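You operate a simulated robot arm through the tools that you are given. There is no shell and no other tool.

You run a simulated two-armed robot. Do the job below in one go: nothing can be reset, and whatever is moved stays where it is left.

## Task
Wind the purple strip into a firm roll.
Fine: free the pawl and put the drag on first; wind till the tray is empty; lock the pawl after.

It is judged by the outcome, as a careful person would: the job done as asked, and still so three seconds after it is handed in. It fails if anything else is knocked over, pushed out of place, dropped, spilled or broken.

## Robot
Two 7-joint arms with fingered hands on one trunk that stands fixed in place. Base frame: the origin is at the foot of the trunk, x ahead of it, y to its left, z up. Units: mm, rad, N and s.
The left shoulder is at [70, 139, 1058], the right one opposite. With the tool pointing down near the work surface each hand reaches from about 440 to 820 mm from the base axis, measured 20 degrees to its own side. Payload 3.9 kg a hand.
The tool frame of a hand sits at the grasp point between the pads (the TCP): z along the fingers, y along the line on which they close. The tips reach 29 mm beyond it. The gripper opens to 100 mm; its body begins 34 mm behind the TCP. The gripper is a hand of 5 fingers: y runs from the thumb to the fingers, the wrist lies at [-15, -105, -177] in the tool frame.
Orientation is that of the tool frame in the base frame, as [roll, pitch, yaw] about the fixed x, y, z axes, in that order (R = Rz(yaw) Ry(pitch) Rx(roll)). With the fingers straight down and the wrist toward the robot, the tool's x, y and z point along [0, 1, 0], [1, 0, 0] and [0, 0, -1] of the base frame.

## Interface
- The arms move only by the tool drive_tool. It takes "left_series", "right_series" or both (then of equal length, played together; a hand with none holds still); each is a list of rows, each a list of 6 numbers: the shift along the base's x, y, z in units of 50 mm (1.0 is 50 mm), then the turn, a rotation vector about the base's x, y, z in units of 6 degrees (1.0 is 6 degrees). In form: [[x, y, z, ax, ay, az], ...]. A call has 1 to 20 rows; each row shifts and turns the commanded pose from where the row before left it. A call with a number of a shift or a turn outside -1 to 1 is refused whole. A row lasts 0.2 s, in which the tool goes at most 50 mm and 0.15 rad; a call with a longer step from one row to the next is refused whole. A pose out of reach is approached as far as the arm can. The call stops where the force on the tool passes 40 N (or 10 N more than at its start, if that is more) or the arm is blocked; 0.2 s more then pass. In this call time passes only in rows, and 0.2 s behind the last. It gives the time, the measured TCP pose, the force on the tool (base axes), the opening and the grip force at its end, in the units of the frame above (readings bear some noise), with the torque about the TCP (base axes, N m) and any sound that the robot's microphone picked up.
- Cameras (640 x 400 px; columns grow to the right, rows downward): "scene" is now at [128.5, 48.3, 1392.7]; the picture's right is [0.52, -0.86, 0.00], its down [-0.35, -0.21, -0.91] and it looks along [0.78, 0.47, -0.41] (base axes); focal length 330 px, centre (320, 200). "left" rides on the left gripper at [-66, -86, -121] in its tool frame; the picture's right is [-0.76, -0.31, 0.58], its down [0.59, -0.70, 0.40] and it looks along [0.28, 0.64, 0.71] (tool axes); focal length 247 px, centre (320, 200). "right" rides on the right gripper at [66, -86, -121] in its tool frame; the picture's right is [-0.76, 0.31, -0.58], its down [-0.59, -0.70, 0.40] and it looks along [-0.28, 0.64, 0.71] (tool axes); focal length 247 px, centre (320, 200). There is no depth. A picture from a camera that has moved, and an enlarged one, comes with that camera's place and axes in the base frame and with its lens.
- capture(camera): a new picture of that camera. No time passes.
- lift_body(by): slides the trunk up (or, below 0, down) by that many mm; the arms and the scene camera ride with it, the base frame stays. It gives what a move gives, with no picture.
- move_fingers(index, middle, ring, little, thumb_bend, thumb_turn, hand): sets how far each is bent, from 0 (flat) to 1 (curled in); at 0.3 the hand is open as for a grip, at 0.7 the pads meet at the TCP. One left out holds its place. A second passes; each finger stops where it meets its share of the squeeze, and holds until it gets a number again. It is the only way to open and close the hand. It gives what a move gives, with no picture; readings hold the bend of each and the force on index, middle, ring, little, thumb and palm. thumb_turn goes from beside the hand (0) to across from the fingers (1), as for a grip.
- pan_tilt(pan, tilt): turns the head with the scene camera to pan (to the left, within 1.501 rad either way) and tilt (down, from -0.506 to 1.204), counted from straight ahead of the robot. It gives what a move gives.
- close_up(camera, box): a new picture of the part [left, top, right, bottom] of that camera's present view, enlarged. No time passes.
- finish_job(): hands the job in; it is judged then, once.

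Nothing tells you positions but the pictures and the camera data. Unless the task says otherwise, let go and move clear before handing in.

The tools are called after ">>>" as name(argument=value, ...) on one line, values as JSON. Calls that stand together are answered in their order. drive_tool: Moves the arms, as the interface text tells. Its arguments: {"type":"object","properties":{"left_series":{"type":"array","items":{"type":"array","items":{"type":"number"}}},"right_series":{"type":"array","items":{"type":"array","items":{"type":"number"}}}},"required":[]} The other tools are called the same way: lift_body (by) moves the trunk up or down; move_fingers (index, middle, ring, little, thumb_bend, thumb_turn, hand) moves the fingers one by one; pan_tilt (pan, tilt) turns the head that bears the scene camera; capture (camera) takes a picture; close_up (camera, box) takes an enlarged picture of a part of a camera's view; finish_job () hands the job in.

At the start:

```text
time: 0.0
left_eef_pos: [397.4, 449.0, 1159.8]
left_ee_rot: [3.14, 0.0, 2.064]
left_wrist_force: [0.2, 0.0, 0.8]
left_wrist_torque: [0.0, 0.01, 0.03]
left_grip_width: 99.6
left_gripper_force: 0.0
left_shape: jaw
left_bend: [0.3, 0.3, 0.3, 0.3, 0.3, 0.98]
left_finger forces: [0.0, 0.1, 0.1, 0.0, 0.1, 0.0]
right_eef_pos: [579.8, 1.5, 1224.5]
right_ee_rot: [3.141, -0.001, 2.063]
right_wrist_force: [-0.3, 0.3, 0.1]
right_wrist_torque: [0.04, 0.0, 0.0]
right_grip_width: 100.0
right_gripper_force: 0.0
right_shape: jaw
right_bend: [0.3, 0.3, 0.3, 0.3, 0.3, 0.98]
right_finger forces: [0.1, 0.1, 0.0, 0.0, 0.0, 0.1]
trunk travel left (down, up): [-700.0, 140.0]
head pan, tilt (commanded): [0.541, 0.428]
```

scene: 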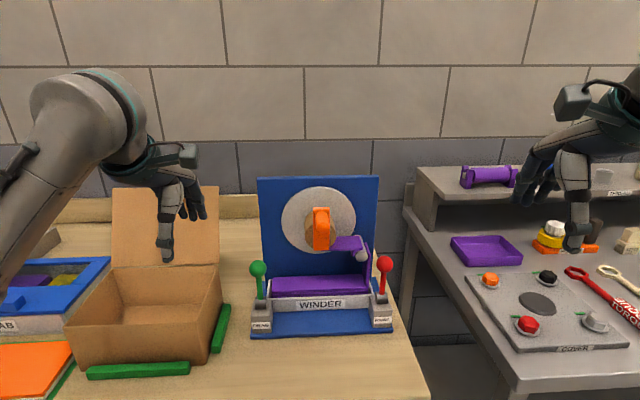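
right: 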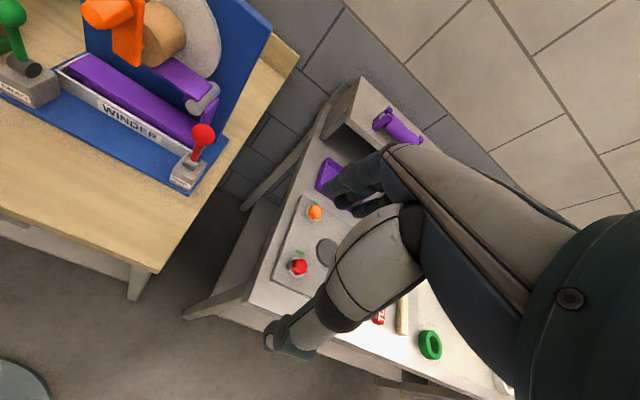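
left: 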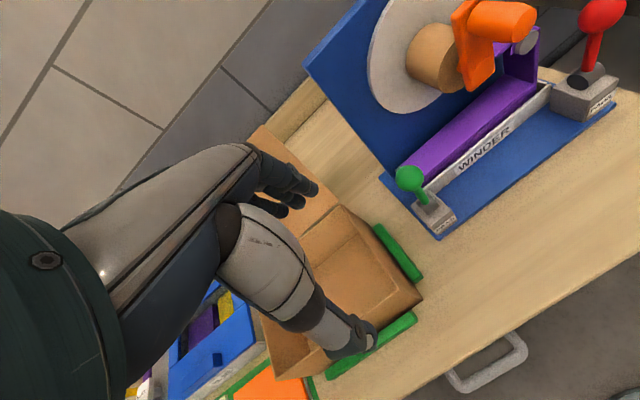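

I see a blue winder with an orange crank, a drum with a grey flange, a purple strip in a tray, and a green lever on the left and a red one on the right, each with a label. I'll enlarge these to read the labels and work out the geometry first.

>>> close_up(camera="scene", box=[240, 160, 410, 350])

>>> close_up(camera="scene", box=[240, 250, 320, 340])

>>> close_up(camera="scene", box=[340, 250, 420, 340])

>>> close_up(camera="left", box=[300, 0, 640, 240])

>>> close_up(camera="right", box=[0, 0, 300, 200])

```text
2.11 times, centred on (325, 255) of scene
camera zoom: at [128.5, 48.3, 1392.7], right [0.52, -0.86, 0.0], down [-0.35, -0.21, -0.91], along [0.78, 0.47, -0.41], focal length 696 px, centre (310, 84)
```

zoom: 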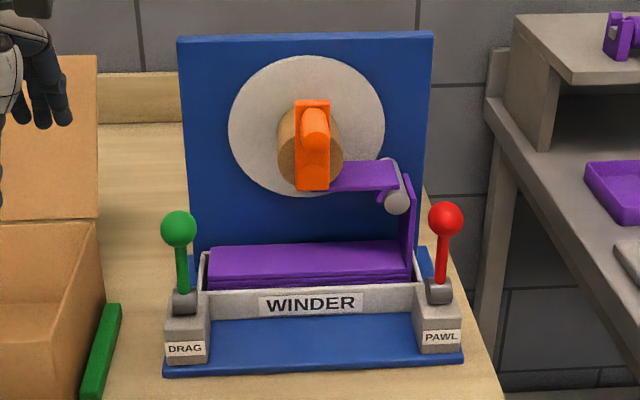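

```text
4.44 times, centred on (280, 295) of scene
camera zoom: at [128.5, 48.3, 1392.7], right [0.52, -0.86, 0.0], down [-0.35, -0.21, -0.91], along [0.78, 0.47, -0.41], focal length 1469 px, centre (498, -222)
```

zoom: 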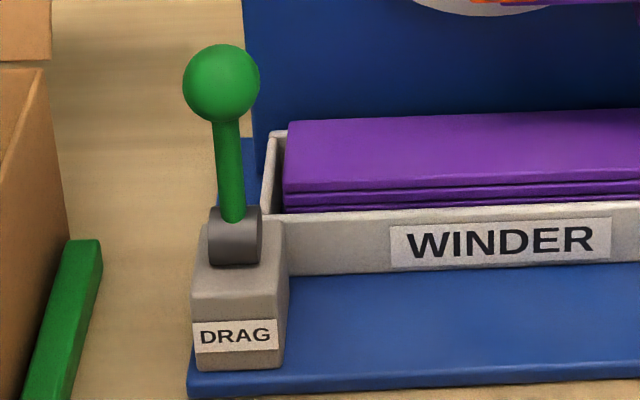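

```text
4.44 times, centred on (380, 295) of scene
camera zoom: at [128.5, 48.3, 1392.7], right [0.52, -0.86, 0.0], down [-0.35, -0.21, -0.91], along [0.78, 0.47, -0.41], focal length 1469 px, centre (53, -222)
```

zoom: 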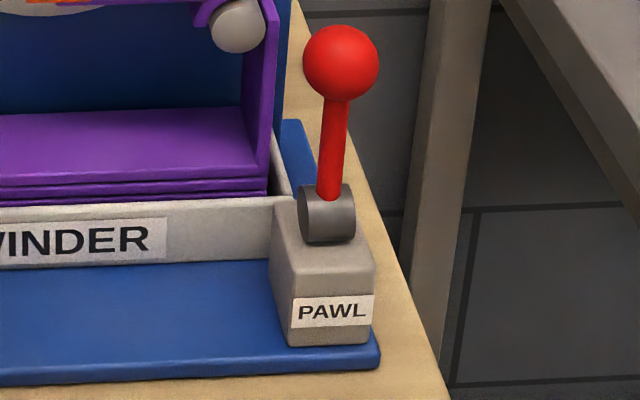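

```text
1.67 times, centred on (470, 120) of left
camera zoom: at [352.4, 348.6, 1280.8], right [0.09, -0.81, -0.58], down [-0.9, 0.19, -0.4], along [0.43, 0.55, -0.71], focal length 412 px, centre (70, 333)
```

zoom: 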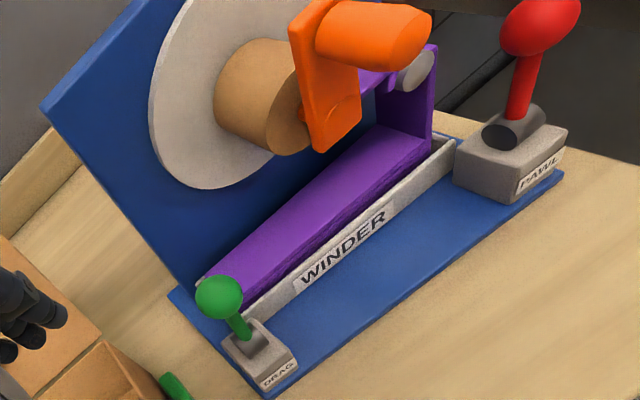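

```text
2.00 times, centred on (150, 100) of right
camera zoom: at [473.3, 16.7, 1345.4], right [0.63, -0.52, 0.58], down [-0.34, -0.85, -0.4], along [0.7, 0.05, -0.71], focal length 494 px, centre (660, 400)
```

zoom: 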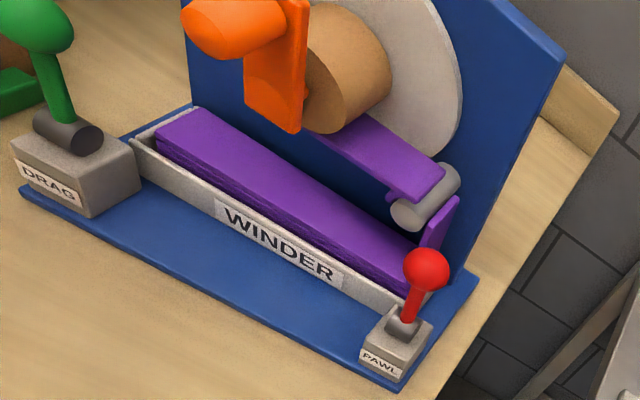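

The two knobs triangulate cleanly: green (drag) is near [515, 420, 1010] and red (pawl) near [660, 219, 1007]. Next I'll zoom in on the crank, the lever hinges and the strip path.

>>> close_up(camera="scene", box=[280, 180, 380, 270])

>>> close_up(camera="left", box=[360, 0, 560, 130])

>>> close_up(camera="left", box=[380, 150, 480, 240])

>>> close_up(camera="left", box=[540, 0, 640, 130])

>>> close_up(camera="right", box=[70, 0, 250, 120])

>>> close_up(camera="right", box=[150, 110, 250, 200])

>>> close_up(camera="right", box=[0, 0, 80, 120])

```text
4.44 times, centred on (330, 225) of scene
camera zoom: at [128.5, 48.3, 1392.7], right [0.52, -0.86, 0.0], down [-0.35, -0.21, -0.91], along [0.78, 0.47, -0.41], focal length 1469 px, centre (276, 89)
```

zoom: 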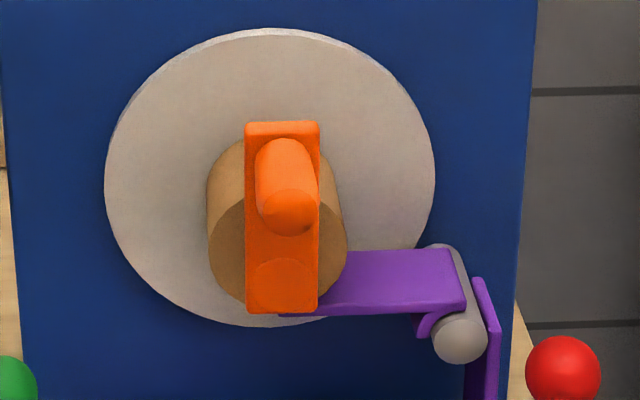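

```text
3.08 times, centred on (460, 65) of left
camera zoom: at [352.4, 348.6, 1280.8], right [0.09, -0.81, -0.58], down [-0.9, 0.19, -0.4], along [0.43, 0.55, -0.71], focal length 760 px, centre (-111, 615)
```

zoom: 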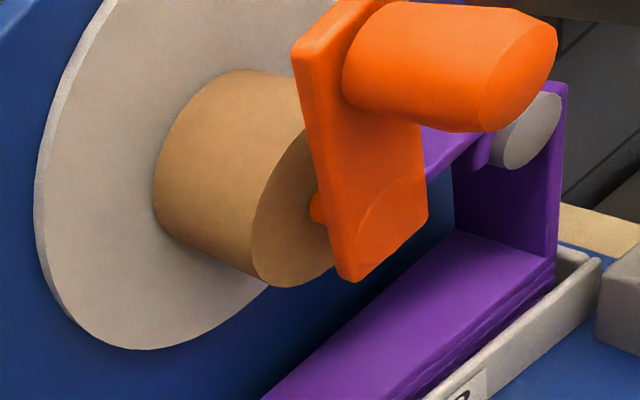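

```text
4.44 times, centred on (430, 195) of left
camera zoom: at [352.4, 348.6, 1280.8], right [0.09, -0.81, -0.58], down [-0.9, 0.19, -0.4], along [0.43, 0.55, -0.71], focal length 1098 px, centre (-169, 222)
```

zoom: 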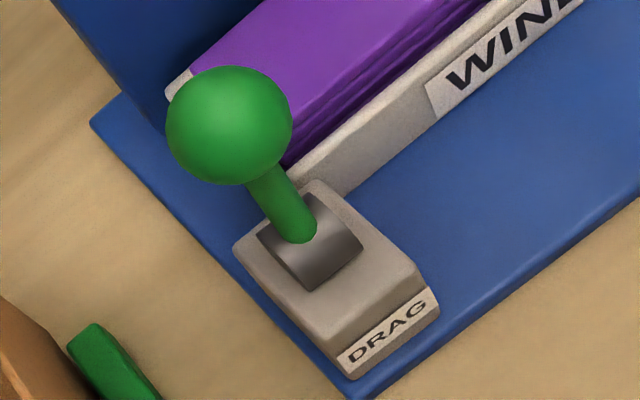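

```text
3.08 times, centred on (590, 65) of left
camera zoom: at [352.4, 348.6, 1280.8], right [0.09, -0.81, -0.58], down [-0.9, 0.19, -0.4], along [0.43, 0.55, -0.71], focal length 760 px, centre (-511, 615)
```

zoom: 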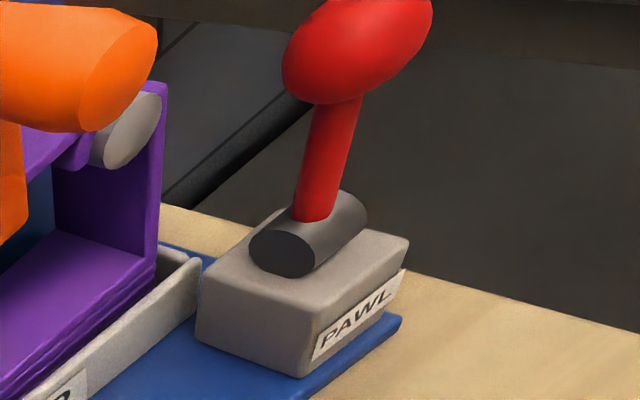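

```text
3.33 times, centred on (160, 60) of right
camera zoom: at [473.3, 16.7, 1345.4], right [0.63, -0.52, 0.58], down [-0.34, -0.85, -0.4], along [0.7, 0.05, -0.71], focal length 823 px, centre (853, 667)
```

zoom: 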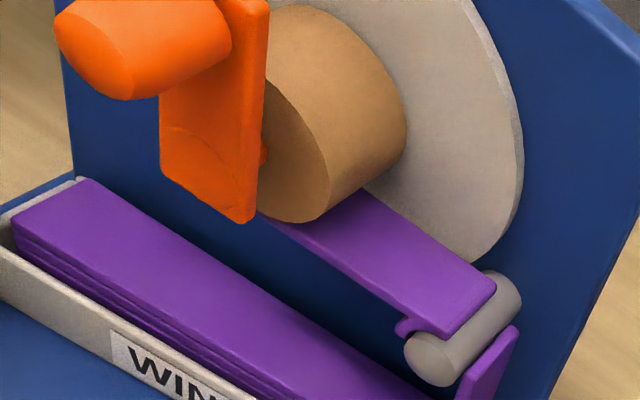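

```text
4.44 times, centred on (200, 155) of right
camera zoom: at [473.3, 16.7, 1345.4], right [0.63, -0.52, 0.58], down [-0.34, -0.85, -0.4], along [0.7, 0.05, -0.71], focal length 1098 px, centre (853, 400)
```

zoom: 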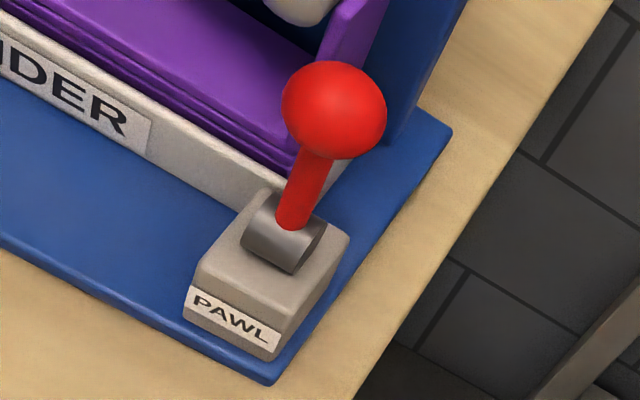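

```text
3.33 times, centred on (40, 60) of right
camera zoom: at [473.3, 16.7, 1345.4], right [0.63, -0.52, 0.58], down [-0.34, -0.85, -0.4], along [0.7, 0.05, -0.71], focal length 823 px, centre (1253, 667)
```

zoom: 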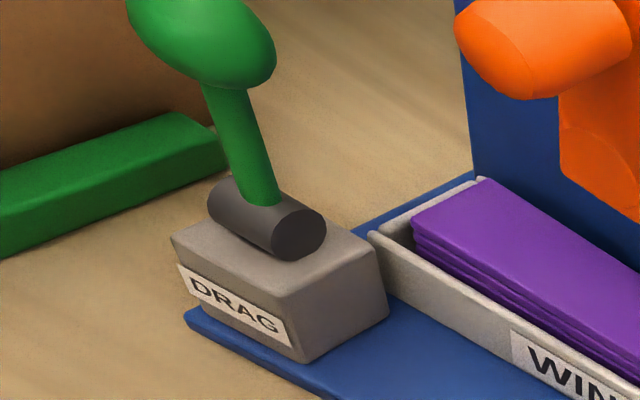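

The crank handle sits at the top of its circle. The handle tip is about [560, 301, 1113], the pivot about [597, 327, 1053], the winder front normal about [-0.83, -0.56, 0], and the table top about z 850. I'll bring both hands closer for a better view of the levers before touching anything.

>>> drive_tool(left_series=[[0.8, 0.2, 0, 0, 0, 0], [0.6, 0.2, 0, 0, 0, 0]], right_series=[[0.3, 0.5, -0.3, 0, 0, 0], [0.3, 0.5, -0.3, 0, 0, 0]])

>>> capture(camera="left")

>>> capture(camera="right")

>>> capture(camera="scene")

```text
time: 0.6
left_eef_pos: [468.1, 469.1, 1158.7]
left_ee_rot: [-3.14, 0.001, 2.063]
left_wrist_force: [0.0, 0.1, 0.2]
left_wrist_torque: [0.04, 0.02, 0.0]
left_grip_width: 99.8
left_gripper_force: 0.1
left_shape: jaw
left_bend: [0.3, 0.3, 0.3, 0.3, 0.3, 0.98]
left_finger forces: [0.0, 0.1, 0.0, 0.0, 0.0, 0.0]
right_eef_pos: [610.8, 51.9, 1193.2]
right_ee_rot: [-3.14, 0.001, 2.065]
right_wrist_force: [0.3, 1.1, -0.8]
right_wrist_torque: [-0.03, 0.02, 0.0]
right_grip_width: 99.8
right_gripper_force: 0.0
right_shape: jaw
right_bend: [0.3, 0.3, 0.3, 0.3, 0.3, 0.98]
right_finger forces: [0.1, 0.0, 0.1, 0.0, 0.0, 0.0]
trunk travel left (down, up): [-700.0, 140.0]
head pan, tilt (commanded): [0.541, 0.428]
```

```text
taken
camera left: at [422.5, 370.3, 1280.5], right [0.09, -0.81, -0.58], down [-0.9, 0.19, -0.4], along [0.43, 0.55, -0.71], focal length 247 px, centre (320, 200)
```

left: 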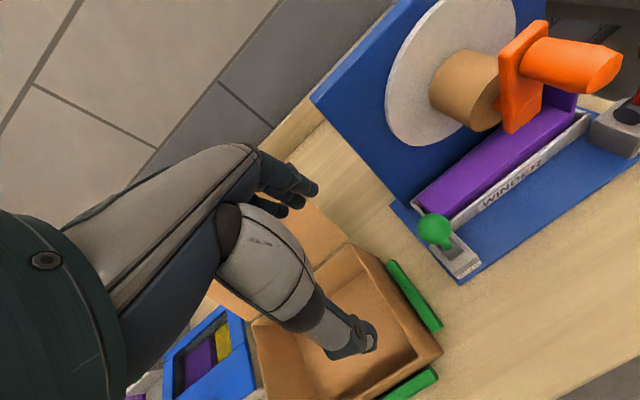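

```text
taken
camera right: at [504.2, 68.3, 1314.8], right [0.63, -0.52, 0.58], down [-0.34, -0.85, -0.4], along [0.7, 0.05, -0.71], focal length 247 px, centre (320, 200)
```

right: 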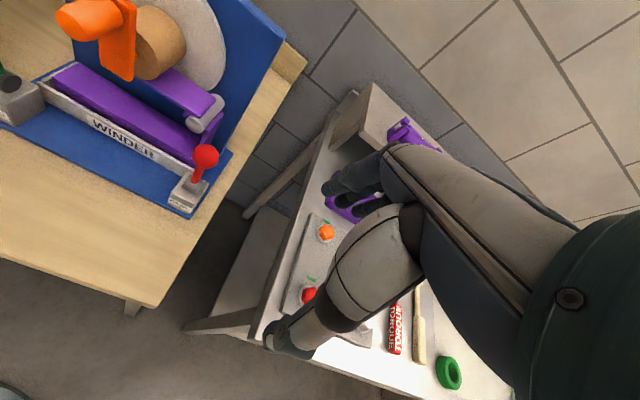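

```text
taken
camera scene: at [129.8, 49.4, 1392.5], right [0.52, -0.86, 0.0], down [-0.36, -0.21, -0.91], along [0.78, 0.47, -0.42], focal length 330 px, centre (320, 200)
```

scene: 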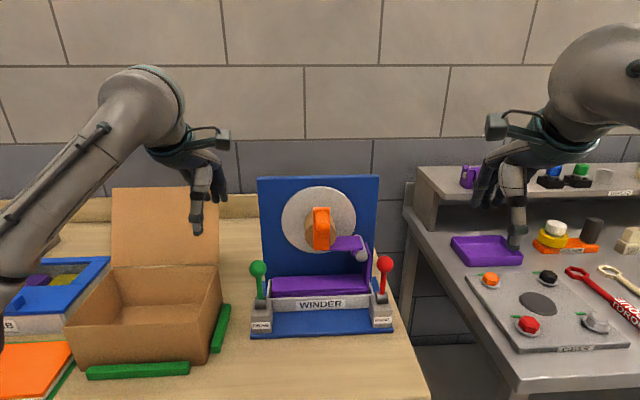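

Both levers look close to upright, so I'll zoom in from the new viewpoints to measure their tilt.

>>> close_up(camera="left", box=[390, 200, 500, 290])

>>> close_up(camera="right", box=[150, 130, 250, 220])

>>> close_up(camera="left", box=[380, 0, 640, 170])

>>> close_up(camera="right", box=[30, 0, 250, 140])

```text
4.44 times, centred on (445, 245) of left
camera zoom: at [422.5, 370.3, 1280.5], right [0.09, -0.81, -0.58], down [-0.9, 0.19, -0.4], along [0.43, 0.55, -0.71], focal length 1098 px, centre (-236, 0)
```

zoom: 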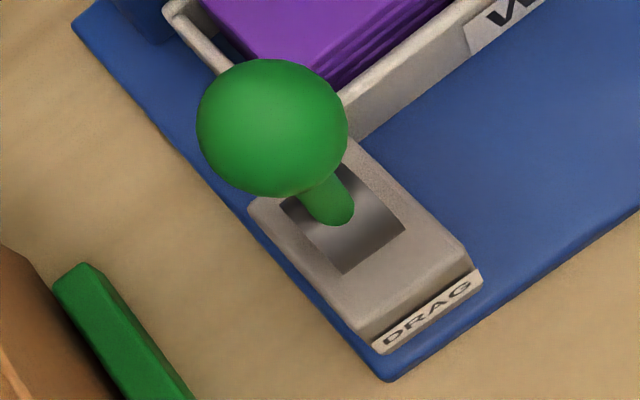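

```text
4.44 times, centred on (200, 175) of right
camera zoom: at [504.2, 68.3, 1314.8], right [0.63, -0.52, 0.58], down [-0.34, -0.85, -0.4], along [0.7, 0.05, -0.71], focal length 1098 px, centre (853, 311)
```

zoom: 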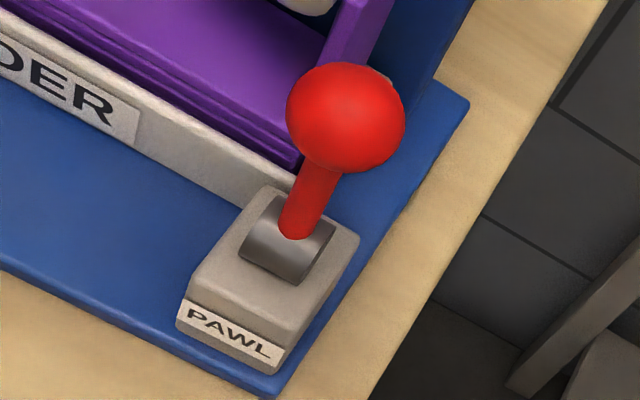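

```text
2.35 times, centred on (510, 85) of left
camera zoom: at [422.5, 370.3, 1280.5], right [0.09, -0.81, -0.58], down [-0.9, 0.19, -0.4], along [0.43, 0.55, -0.71], focal length 581 px, centre (-127, 471)
```

zoom: 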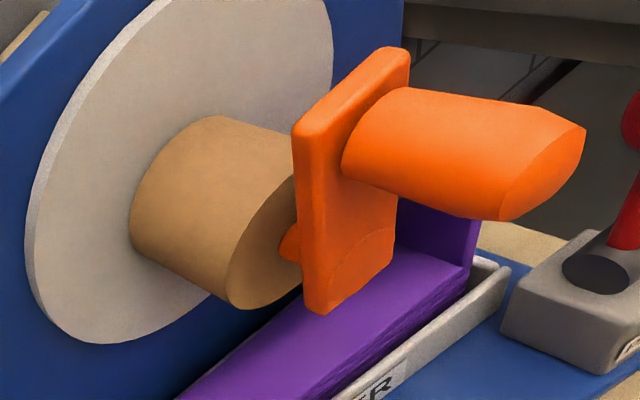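

```text
2.86 times, centred on (140, 70) of right
camera zoom: at [504.2, 68.3, 1314.8], right [0.63, -0.52, 0.58], down [-0.34, -0.85, -0.4], along [0.7, 0.05, -0.71], focal length 706 px, centre (834, 571)
```

zoom: 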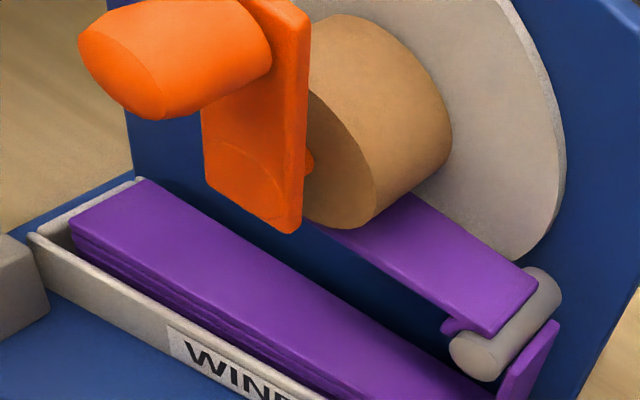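

Both levers stand upright, with hinges parallel to the winder front, so they swing toward or away from the robot. I'll take the left hand over the green drag knob with thumb in front and fingers behind, and look before descending.

>>> drive_tool(left_series=[[0.51, -0.46, -0.25, 0, 0, 0.5], [0.51, -0.46, -0.25, 0, 0, 0.5]])

>>> capture(camera="left")

>>> capture(camera="scene")

```text
time: 1.2
left_eef_pos: [518.3, 422.2, 1133.9]
left_ee_rot: [3.14, -0.002, 2.169]
left_wrist_force: [-0.4, -0.2, -0.2]
left_wrist_torque: [0.0, 0.0, 0.03]
left_grip_width: 99.6
left_gripper_force: 0.0
left_shape: jaw
left_bend: [0.3, 0.3, 0.3, 0.3, 0.3, 0.98]
left_finger forces: [0.0, 0.1, 0.0, 0.0, 0.0, 0.0]
right_eef_pos: [609.8, 49.1, 1193.4]
right_ee_rot: [3.141, -0.003, 2.065]
right_wrist_force: [-0.5, 0.0, 0.2]
right_wrist_torque: [0.04, 0.0, 0.02]
right_grip_width: 99.6
right_gripper_force: 0.0
right_shape: jaw
right_bend: [0.3, 0.3, 0.3, 0.3, 0.3, 0.98]
right_finger forces: [0.0, 0.1, 0.0, 0.1, 0.1, 0.1]
trunk travel left (down, up): [-700.0, 140.0]
head pan, tilt (commanded): [0.541, 0.428]
```

```text
taken
camera left: at [483.9, 318.5, 1254.2], right [0.17, -0.8, -0.58], down [-0.91, 0.09, -0.4], along [0.37, 0.6, -0.71], focal length 247 px, centre (320, 200)
```

left: 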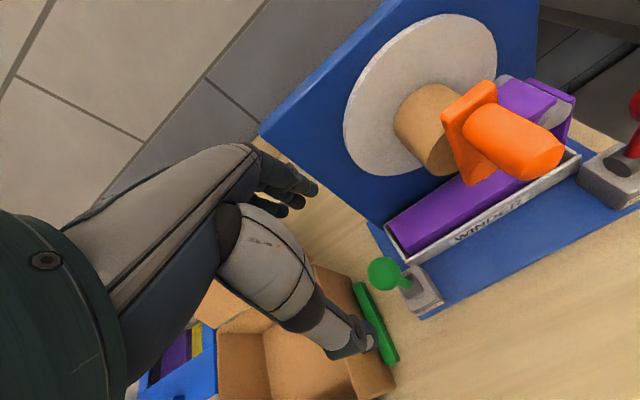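

```text
taken
camera scene: at [129.0, 47.1, 1392.7], right [0.52, -0.86, 0.0], down [-0.36, -0.21, -0.91], along [0.78, 0.47, -0.41], focal length 330 px, centre (320, 200)
```

scene: 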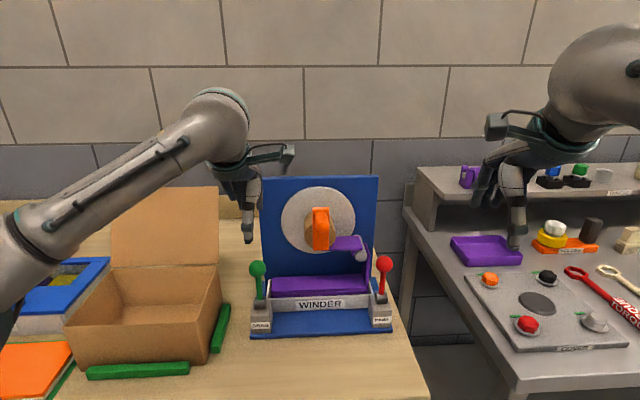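

The knob re-triangulates to [520, 423, 1006], directly under the left hand. I'll descend so it lies between the thumb and the fingers.

>>> drive_tool(left_series=[[0.02, 0.01, -0.8, 0, 0, 0], [0.0, 0.0, -0.8, 0, 0, 0], [0.0, 0.0, -0.85, 0, 0, 0]])

>>> capture(camera="left")

>>> close_up(camera="scene", box=[220, 190, 340, 340])

```text
time: 2.0
left_eef_pos: [518.3, 423.3, 1011.7]
left_ee_rot: [-3.141, -0.001, 2.167]
left_wrist_force: [0.0, 0.4, -0.4]
left_wrist_torque: [0.0, -0.03, -0.03]
left_grip_width: 100.0
left_gripper_force: 0.0
left_shape: jaw
left_bend: [0.3, 0.3, 0.3, 0.3, 0.3, 0.98]
left_finger forces: [0.0, 0.1, 0.1, 0.0, 0.1, 0.0]
right_eef_pos: [609.9, 51.2, 1194.3]
right_ee_rot: [-3.141, -0.001, 2.065]
right_wrist_force: [0.2, -0.3, -0.4]
right_wrist_torque: [-0.01, 0.02, 0.0]
right_grip_width: 99.7
right_gripper_force: 0.1
right_shape: jaw
right_bend: [0.3, 0.3, 0.3, 0.3, 0.3, 0.98]
right_finger forces: [0.1, 0.0, 0.0, 0.1, 0.0, 0.1]
trunk travel left (down, up): [-700.0, 140.0]
head pan, tilt (commanded): [0.541, 0.428]
```

```text
taken
camera left: at [483.5, 319.7, 1132.4], right [0.17, -0.8, -0.58], down [-0.91, 0.09, -0.4], along [0.37, 0.59, -0.71], focal length 247 px, centre (320, 200)
```

left: 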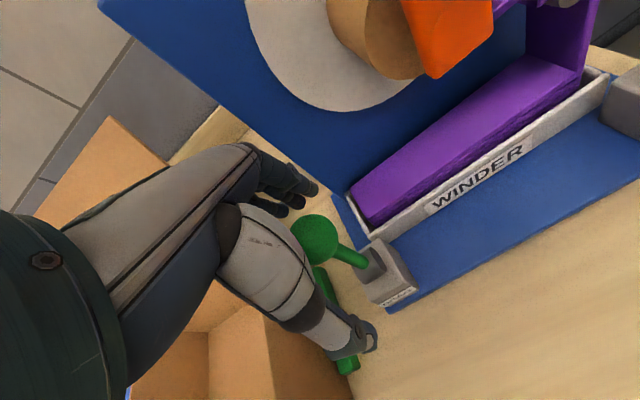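

```text
2.67 times, centred on (280, 265) of scene
camera zoom: at [129.1, 49.2, 1392.7], right [0.52, -0.86, 0.0], down [-0.36, -0.21, -0.91], along [0.78, 0.47, -0.41], focal length 881 px, centre (427, 27)
```

zoom: 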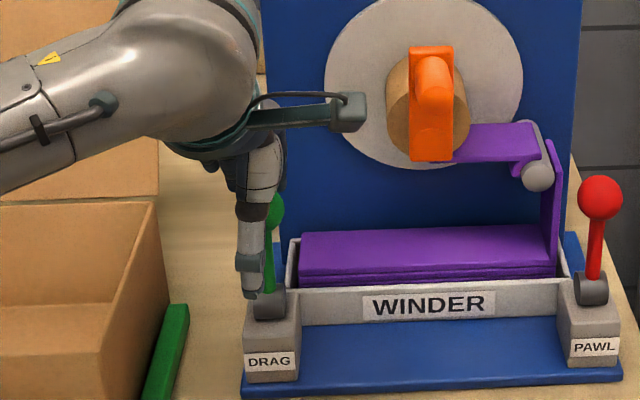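

The knob sits right at the grasp point. I'll narrow the hand loosely around it and then try small moves, watching the force.

>>> move_fingers(hand="left", index=0.5, middle=0.5, ring=0.5, little=0.5, thumb_bend=0.5)

>>> capture(camera="left")

```text
time: 3.0
left_eef_pos: [517.4, 421.9, 1013.3]
left_ee_rot: [3.142, 0.0, 2.167]
left_wrist_force: [0.1, 0.6, -0.8]
left_wrist_torque: [0.01, -0.02, 0.02]
left_grip_width: 50.4
left_gripper_force: 0.0
left_shape: fingers
left_bend: [0.5, 0.5, 0.5, 0.5, 0.5, 0.98]
left_finger forces: [0.0, 0.0, 0.0, 0.0, 0.0, 0.0]
right_eef_pos: [609.1, 50.5, 1194.1]
right_ee_rot: [3.141, 0.0, 2.065]
right_wrist_force: [0.1, 0.2, 0.0]
right_wrist_torque: [0.02, -0.02, 0.0]
right_grip_width: 100.1
right_gripper_force: 0.1
right_shape: jaw
right_bend: [0.3, 0.3, 0.3, 0.3, 0.3, 0.98]
right_finger forces: [0.0, 0.1, 0.0, 0.0, 0.1, 0.0]
trunk travel left (down, up): [-700.0, 140.0]
head pan, tilt (commanded): [0.541, 0.428]
```

```text
taken
camera left: at [483.2, 319.2, 1133.1], right [0.17, -0.8, -0.58], down [-0.91, 0.09, -0.4], along [0.37, 0.6, -0.71], focal length 247 px, centre (320, 200)
```

left: 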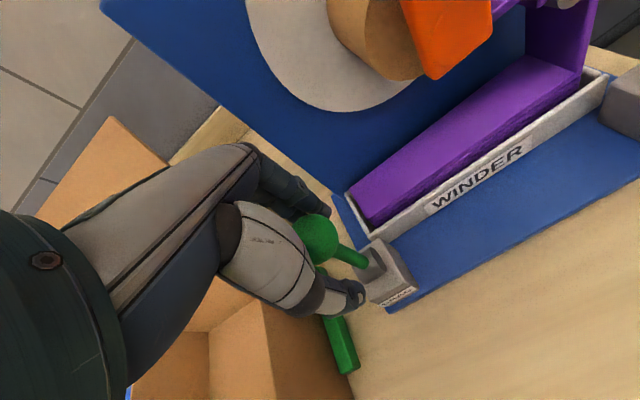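

The green knob is loosely enclosed. I'll pull 20 mm toward the robot and read the force.

>>> drive_tool(left_series=[[-0.165, -0.113, 0, 0, 0, 0], [-0.165, -0.113, 0, 0, 0, 0]])

>>> capture(camera="left")

```text
time: 3.6
left_eef_pos: [503.7, 410.5, 1012.8]
left_ee_rot: [3.141, -0.001, 2.168]
left_wrist_force: [1.0, 0.2, -0.2]
left_wrist_torque: [0.02, 0.01, -0.01]
left_grip_width: 51.1
left_gripper_force: 0.2
left_shape: fingers
left_bend: [0.49, 0.5, 0.5, 0.5, 0.5, 0.98]
left_finger forces: [0.5, 0.0, 0.0, 0.0, 0.0, 0.0]
right_eef_pos: [610.1, 50.0, 1194.3]
right_ee_rot: [-3.139, 0.0, 2.065]
right_wrist_force: [-0.9, 0.9, 0.6]
right_wrist_torque: [0.0, -0.02, -0.01]
right_grip_width: 99.7
right_gripper_force: 0.0
right_shape: jaw
right_bend: [0.3, 0.3, 0.3, 0.3, 0.3, 0.98]
right_finger forces: [0.0, 0.0, 0.0, 0.0, 0.0, 0.0]
trunk travel left (down, up): [-700.0, 140.0]
head pan, tilt (commanded): [0.541, 0.428]
```

```text
taken
camera left: at [468.1, 307.5, 1133.6], right [0.17, -0.8, -0.58], down [-0.91, 0.09, -0.4], along [0.37, 0.6, -0.71], focal length 247 px, centre (320, 200)
```

left: 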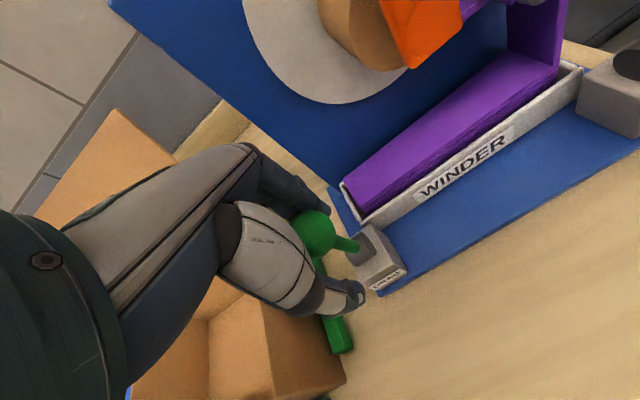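

There is light contact on the index finger (0.5 N) and the lever seems to be following. I'll continue pulling in small steps, lowering slightly along its arc.

>>> drive_tool(left_series=[[-0.165, -0.113, 0, 0, 0, 0], [-0.165, -0.113, -0.04, 0, 0, 0]])

>>> capture(camera="left")

>>> close_up(camera="scene", box=[220, 190, 340, 340])

```text
time: 4.2
left_eef_pos: [486.3, 397.9, 1011.5]
left_ee_rot: [-3.141, 0.001, 2.169]
left_wrist_force: [0.5, 0.5, -0.2]
left_wrist_torque: [-0.01, 0.04, -0.03]
left_grip_width: 50.9
left_gripper_force: 0.1
left_shape: fingers
left_bend: [0.5, 0.5, 0.5, 0.5, 0.5, 0.98]
left_finger forces: [0.4, 0.0, 0.0, 0.0, 0.0, 0.0]
right_eef_pos: [609.3, 49.0, 1194.1]
right_ee_rot: [3.141, 0.0, 2.065]
right_wrist_force: [0.4, -0.5, 0.9]
right_wrist_torque: [0.0, -0.01, 0.01]
right_grip_width: 99.7
right_gripper_force: 0.1
right_shape: jaw
right_bend: [0.3, 0.3, 0.3, 0.3, 0.3, 0.98]
right_finger forces: [0.2, 0.1, 0.1, 0.0, 0.0, 0.0]
trunk travel left (down, up): [-700.0, 140.0]
head pan, tilt (commanded): [0.541, 0.428]
```

```text
taken
camera left: at [451.8, 295.5, 1131.4], right [0.17, -0.8, -0.58], down [-0.91, 0.09, -0.4], along [0.37, 0.6, -0.71], focal length 247 px, centre (320, 200)
```

left: 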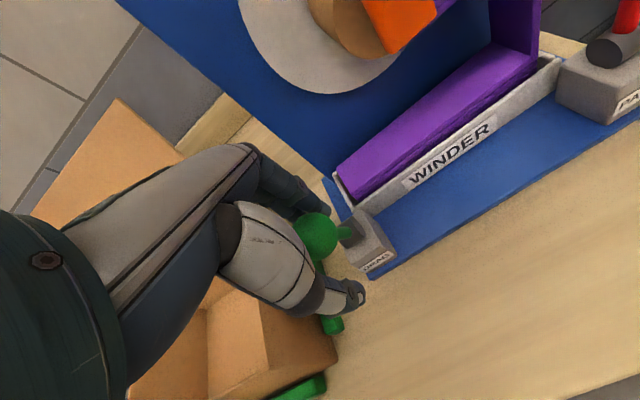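

```text
2.67 times, centred on (280, 265) of scene
camera zoom: at [128.6, 48.4, 1392.7], right [0.52, -0.86, 0.0], down [-0.35, -0.21, -0.91], along [0.78, 0.47, -0.41], focal length 881 px, centre (427, 27)
```

zoom: 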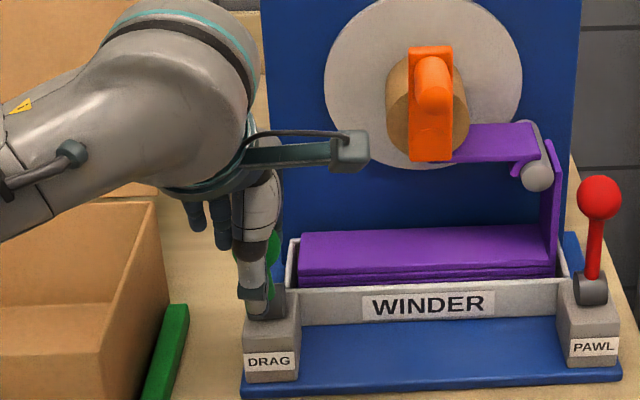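

The drag lever follows easily toward the robot. I'll keep following its arc until it meets a stop.

>>> drive_tool(left_series=[[-0.165, -0.113, -0.1, 0, 0, 0], [-0.165, -0.113, -0.14, 0, 0, 0]])

>>> capture(camera="left")

```text
time: 4.8
left_eef_pos: [469.7, 387.8, 999.5]
left_ee_rot: [-3.14, 0.001, 2.169]
left_wrist_force: [-0.5, 0.7, 0.4]
left_wrist_torque: [0.0, 0.01, -0.02]
left_grip_width: 50.8
left_gripper_force: 0.0
left_shape: fingers
left_bend: [0.5, 0.5, 0.5, 0.5, 0.5, 0.98]
left_finger forces: [0.1, 0.1, 0.0, 0.0, 0.0, 0.1]
right_eef_pos: [608.9, 50.9, 1194.6]
right_ee_rot: [3.142, 0.001, 2.066]
right_wrist_force: [-0.1, 0.0, 0.9]
right_wrist_torque: [-0.01, -0.01, 0.0]
right_grip_width: 99.7
right_gripper_force: 0.1
right_shape: jaw
right_bend: [0.3, 0.3, 0.3, 0.3, 0.3, 0.98]
right_finger forces: [0.0, 0.0, 0.0, 0.0, 0.0, 0.0]
trunk travel left (down, up): [-700.0, 140.0]
head pan, tilt (commanded): [0.541, 0.428]
```

```text
taken
camera left: at [436.1, 284.4, 1120.4], right [0.17, -0.8, -0.58], down [-0.91, 0.09, -0.4], along [0.37, 0.6, -0.71], focal length 247 px, centre (320, 200)
```

left: 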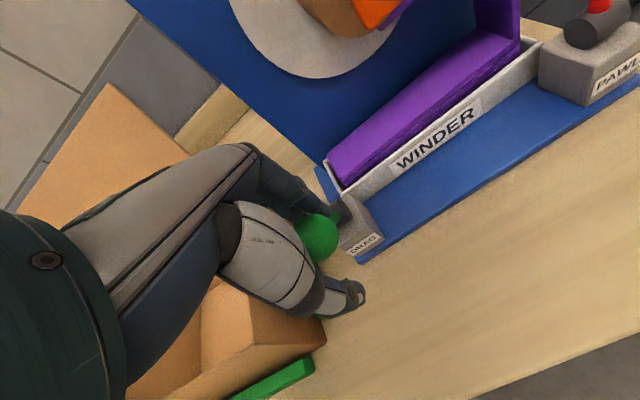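

>>> drive_tool(left_series=[[-0.13, -0.09, -0.2, 0, 0, 0], [-0.13, -0.09, -0.2, 0, 0, 0]])

>>> capture(camera="left")

>>> close_up(camera="scene", box=[220, 190, 340, 340])

```text
time: 5.4
left_eef_pos: [459.2, 379.4, 981.6]
left_ee_rot: [3.135, 0.0, 2.17]
left_wrist_force: [9.4, 4.4, 13.7]
left_wrist_torque: [0.27, -0.35, 0.0]
left_grip_width: 58.1
left_gripper_force: 8.8
left_shape: fingers
left_bend: [0.44, 0.48, 0.5, 0.5, 0.5, 0.98]
left_finger forces: [12.8, 5.0, 0.0, 0.1, 0.0, 0.0]
right_eef_pos: [609.6, 50.1, 1194.3]
right_ee_rot: [-3.142, -0.002, 2.065]
right_wrist_force: [-0.1, -0.3, 0.4]
right_wrist_torque: [0.0, 0.01, 0.02]
right_grip_width: 99.8
right_gripper_force: 0.1
right_shape: jaw
right_bend: [0.3, 0.3, 0.3, 0.3, 0.3, 0.98]
right_finger forces: [0.1, 0.0, 0.0, 0.1, 0.1, 0.1]
trunk travel left (down, up): [-700.0, 140.0]
head pan, tilt (commanded): [0.541, 0.428]
```

```text
taken
camera left: at [423.6, 276.0, 1101.8], right [0.18, -0.8, -0.58], down [-0.91, 0.09, -0.4], along [0.37, 0.6, -0.71], focal length 247 px, centre (320, 200)
```

left: 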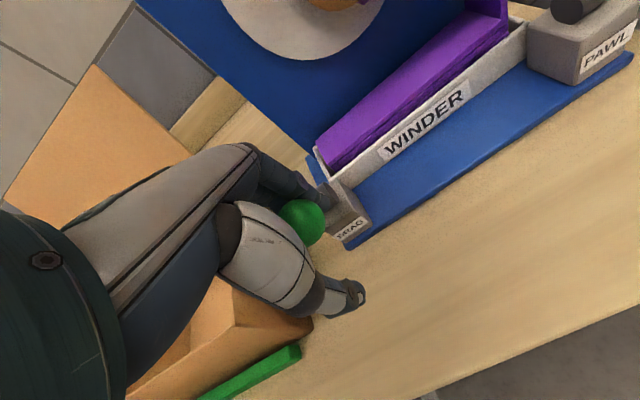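

```text
2.67 times, centred on (280, 265) of scene
camera zoom: at [129.2, 47.8, 1392.9], right [0.52, -0.86, 0.0], down [-0.36, -0.21, -0.91], along [0.78, 0.47, -0.41], focal length 881 px, centre (427, 27)
```

zoom: 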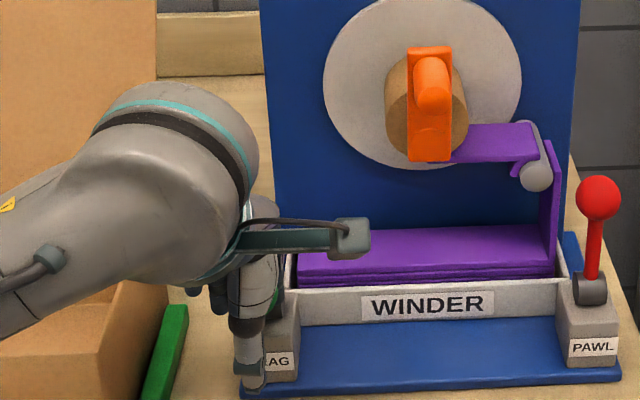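

The force rose at about 40°, so the drag lever has reached a stop toward the robot. I'll ease off, open the hand, lift clear and check the lever.

>>> drive_tool(left_series=[[0.12, 0.08, 0.1, 0, 0, 0]])

>>> move_fingers(hand="left", index=0.3, middle=0.3, ring=0.3, little=0.3, thumb_bend=0.3)

>>> drive_tool(left_series=[[0, 0, 0.8, 0, 0, 0], [0, 0, 0.9, 0, 0, 0], [0, 0, 0.9, 0, 0, 0]])

>>> capture(camera="left")

>>> capture(camera="right")

>>> close_up(camera="scene", box=[220, 190, 420, 340])

```text
time: 5.8
left_eef_pos: [462.3, 382.4, 982.7]
left_ee_rot: [-3.138, -0.002, 2.168]
left_wrist_force: [0.3, -1.6, 0.6]
left_wrist_torque: [0.04, -0.06, 0.0]
left_grip_width: 53.2
left_gripper_force: 6.1
left_shape: fingers
left_bend: [0.48, 0.51, 0.5, 0.5, 0.5, 0.98]
left_finger forces: [6.7, 5.5, 0.0, 0.1, 0.1, 0.1]
right_eef_pos: [610.1, 49.3, 1193.5]
right_ee_rot: [-3.141, -0.001, 2.065]
right_wrist_force: [-0.2, -1.0, -0.7]
right_wrist_torque: [0.03, 0.04, -0.01]
right_grip_width: 99.7
right_gripper_force: 0.1
right_shape: jaw
right_bend: [0.3, 0.3, 0.3, 0.3, 0.3, 0.98]
right_finger forces: [0.0, 0.1, 0.0, 0.0, 0.0, 0.1]
trunk travel left (down, up): [-700.0, 140.0]
head pan, tilt (commanded): [0.541, 0.428]
```

```text
time: 6.8
left_eef_pos: [463.7, 383.1, 984.5]
left_ee_rot: [3.14, 0.001, 2.168]
left_wrist_force: [-0.1, 0.1, -0.1]
left_wrist_torque: [0.02, 0.01, 0.02]
left_grip_width: 98.1
left_gripper_force: 0.0
left_shape: fingers
left_bend: [0.3, 0.3, 0.3, 0.3, 0.3, 0.98]
left_finger forces: [0.0, 0.0, 0.1, 0.1, 0.1, 0.0]
right_eef_pos: [608.3, 50.7, 1194.2]
right_ee_rot: [3.141, 0.0, 2.065]
right_wrist_force: [0.3, -0.2, -0.4]
right_wrist_torque: [0.0, 0.0, 0.01]
right_grip_width: 99.8
right_gripper_force: 0.1
right_shape: jaw
right_bend: [0.3, 0.3, 0.3, 0.3, 0.3, 0.98]
right_finger forces: [0.0, 0.1, 0.1, 0.0, 0.1, 0.0]
trunk travel left (down, up): [-700.0, 140.0]
head pan, tilt (commanded): [0.541, 0.428]
```

```text
time: 7.6
left_eef_pos: [463.6, 380.7, 1114.3]
left_ee_rot: [3.14, 0.0, 2.166]
left_wrist_force: [0.0, 0.0, 0.3]
left_wrist_torque: [0.01, 0.03, 0.0]
left_grip_width: 98.2
left_gripper_force: 0.0
left_shape: fingers
left_bend: [0.3, 0.3, 0.3, 0.3, 0.3, 0.98]
left_finger forces: [0.0, 0.0, 0.0, 0.0, 0.0, 0.0]
right_eef_pos: [608.6, 50.6, 1194.8]
right_ee_rot: [3.14, 0.0, 2.065]
right_wrist_force: [-0.7, -0.5, -1.0]
right_wrist_torque: [0.0, -0.02, -0.01]
right_grip_width: 99.5
right_gripper_force: 0.0
right_shape: jaw
right_bend: [0.3, 0.3, 0.3, 0.3, 0.3, 0.98]
right_finger forces: [0.0, 0.0, 0.0, 0.0, 0.1, 0.0]
trunk travel left (down, up): [-700.0, 140.0]
head pan, tilt (commanded): [0.541, 0.428]
```

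```text
taken
camera left: at [428.2, 277.6, 1235.0], right [0.17, -0.8, -0.58], down [-0.91, 0.09, -0.4], along [0.37, 0.6, -0.71], focal length 247 px, centre (320, 200)
```

left: 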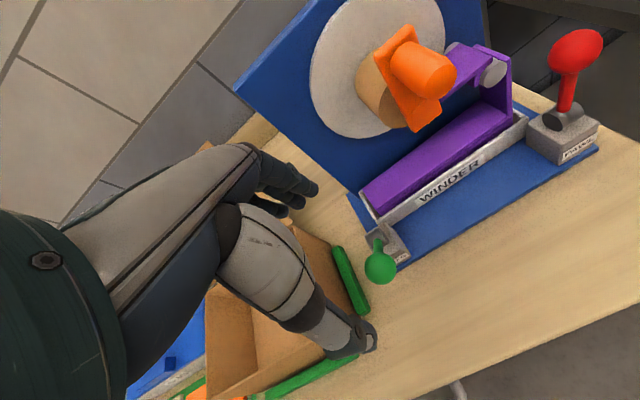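

```text
taken
camera right: at [502.4, 66.3, 1315.6], right [0.63, -0.52, 0.58], down [-0.34, -0.85, -0.4], along [0.7, 0.05, -0.71], focal length 247 px, centre (320, 200)
```

right: 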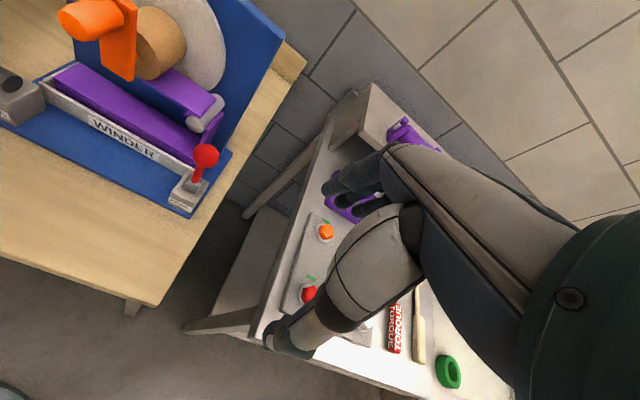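

```text
2.67 times, centred on (320, 265) of scene
camera zoom: at [128.1, 47.3, 1392.7], right [0.52, -0.86, 0.0], down [-0.35, -0.21, -0.91], along [0.78, 0.47, -0.41], focal length 881 px, centre (320, 27)
```

zoom: 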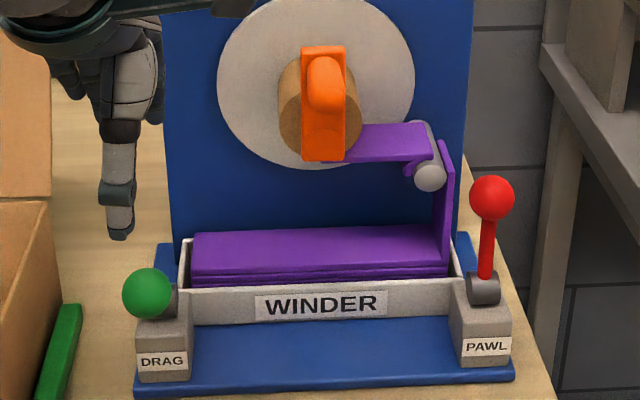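

The drag lever now rests about 45° toward the robot, stayed put, and nothing else moved. I'll bring the right hand above the pawl knob at about [661, 219, 1007], offset 15 mm to the outside so the fingers clear the strip and guide roller.

>>> drive_tool(right_series=[[0.3, 0.785, -0.32, 0, 0, 0.25], [0.3, 0.785, -0.32, 0, 0, 0.25], [0.3, 0.785, -0.32, 0, 0, 0.25], [0.3, 0.785, -0.32, 0, 0, 0.25]])

>>> capture(camera="right")

>>> capture(camera="left")

>>> capture(camera="scene")

```text
time: 8.6
left_eef_pos: [466.1, 383.6, 1111.9]
left_ee_rot: [-3.14, 0.0, 2.167]
left_wrist_force: [1.2, 1.0, 0.5]
left_wrist_torque: [0.01, 0.0, 0.02]
left_grip_width: 98.5
left_gripper_force: 0.0
left_shape: fingers
left_bend: [0.3, 0.3, 0.3, 0.3, 0.3, 0.98]
left_finger forces: [0.0, 0.0, 0.0, 0.0, 0.1, 0.1]
right_eef_pos: [647.6, 162.4, 1121.7]
right_ee_rot: [3.14, -0.009, 2.14]
right_wrist_force: [1.0, -0.5, -0.5]
right_wrist_torque: [-0.03, 0.05, -0.01]
right_grip_width: 99.9
right_gripper_force: 0.1
right_shape: jaw
right_bend: [0.3, 0.3, 0.3, 0.3, 0.3, 0.98]
right_finger forces: [0.0, 0.0, 0.1, 0.1, 0.1, 0.0]
right hand out of reach, approached as far as the arm can: row 3, 4
trunk travel left (down, up): [-700.0, 140.0]
head pan, tilt (commanded): [0.541, 0.428]
```

```text
taken
camera right: at [541.7, 169.8, 1242.5], right [0.67, -0.48, 0.57], down [-0.28, -0.87, -0.41], along [0.69, 0.11, -0.71], focal length 247 px, centre (320, 200)
```

right: 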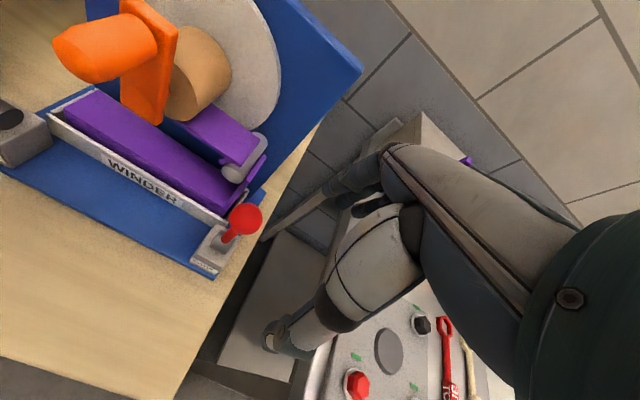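

```text
taken
camera left: at [431.1, 279.7, 1232.9], right [0.17, -0.8, -0.58], down [-0.91, 0.09, -0.4], along [0.37, 0.59, -0.71], focal length 247 px, centre (320, 200)
```

left: 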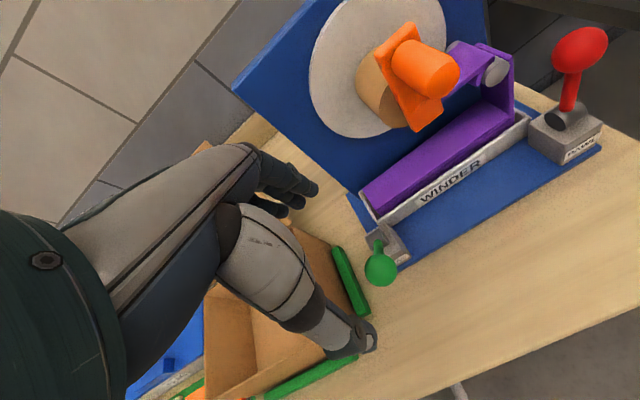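

```text
taken
camera scene: at [131.1, 49.6, 1392.4], right [0.52, -0.86, 0.0], down [-0.36, -0.21, -0.91], along [0.78, 0.47, -0.42], focal length 330 px, centre (320, 200)
```

scene: 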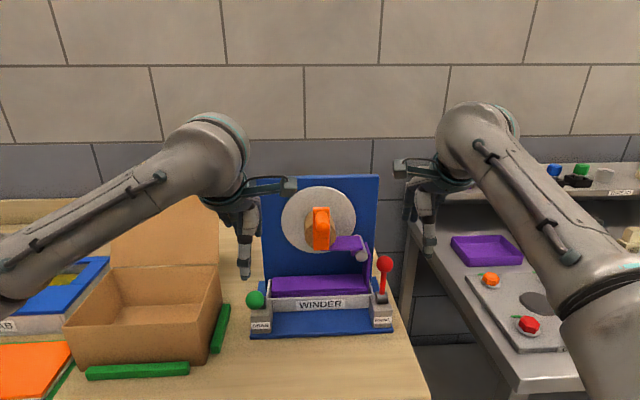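

The right arm ran out of reach with the fingers straight down. I'll pitch that hand about 30° forward, which brings the wrist closer, and pull it back to a standoff point in front of the pawl.

>>> drive_tool(right_series=[[-0.5, -0.3, -0.1, 0.67, -0.98, 0], [-0.3, -0.2, -0.1, 0.67, -0.98, 0], [0, 0, 0, 0.67, -0.98, 0], [0, 0, 0, 0.67, -0.98, 0]])

>>> capture(camera="right")

>>> capture(camera="scene")

```text
time: 9.6
left_eef_pos: [462.0, 383.0, 1112.8]
left_ee_rot: [3.139, -0.001, 2.167]
left_wrist_force: [-0.3, -0.1, 0.4]
left_wrist_torque: [0.01, 0.01, -0.04]
left_grip_width: 98.4
left_gripper_force: 0.1
left_shape: fingers
left_bend: [0.3, 0.3, 0.3, 0.3, 0.3, 0.98]
left_finger forces: [0.1, 0.0, 0.0, 0.0, 0.0, 0.0]
right_eef_pos: [599.5, 144.6, 1109.6]
right_ee_rot: [2.64, 0.0, 2.169]
right_wrist_force: [0.8, 0.3, 0.5]
right_wrist_torque: [-0.01, 0.05, 0.04]
right_grip_width: 100.1
right_gripper_force: 0.0
right_shape: jaw
right_bend: [0.3, 0.3, 0.3, 0.3, 0.3, 0.98]
right_finger forces: [0.0, 0.0, 0.0, 0.1, 0.1, 0.1]
trunk travel left (down, up): [-700.0, 140.0]
head pan, tilt (commanded): [0.541, 0.428]
```

```text
taken
camera right: at [452.3, 124.3, 1175.2], right [0.42, -0.63, 0.65], down [-0.02, -0.73, -0.69], along [0.91, 0.28, -0.32], focal length 247 px, centre (320, 200)
```

right: 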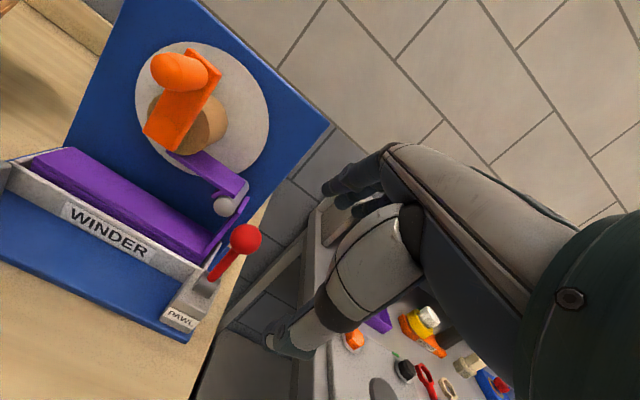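

```text
taken
camera scene: at [127.7, 48.2, 1392.8], right [0.52, -0.86, 0.0], down [-0.35, -0.21, -0.91], along [0.78, 0.47, -0.41], focal length 330 px, centre (320, 200)
```

scene: 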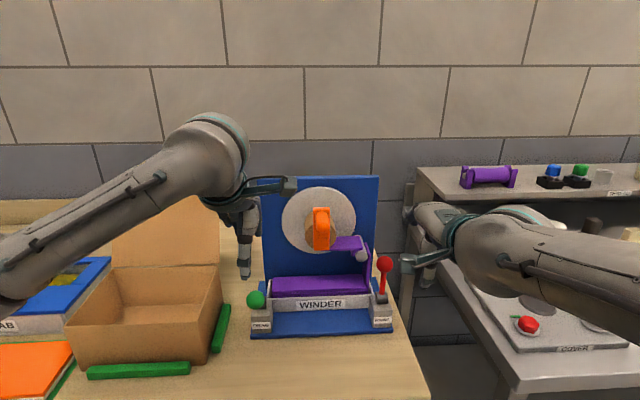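

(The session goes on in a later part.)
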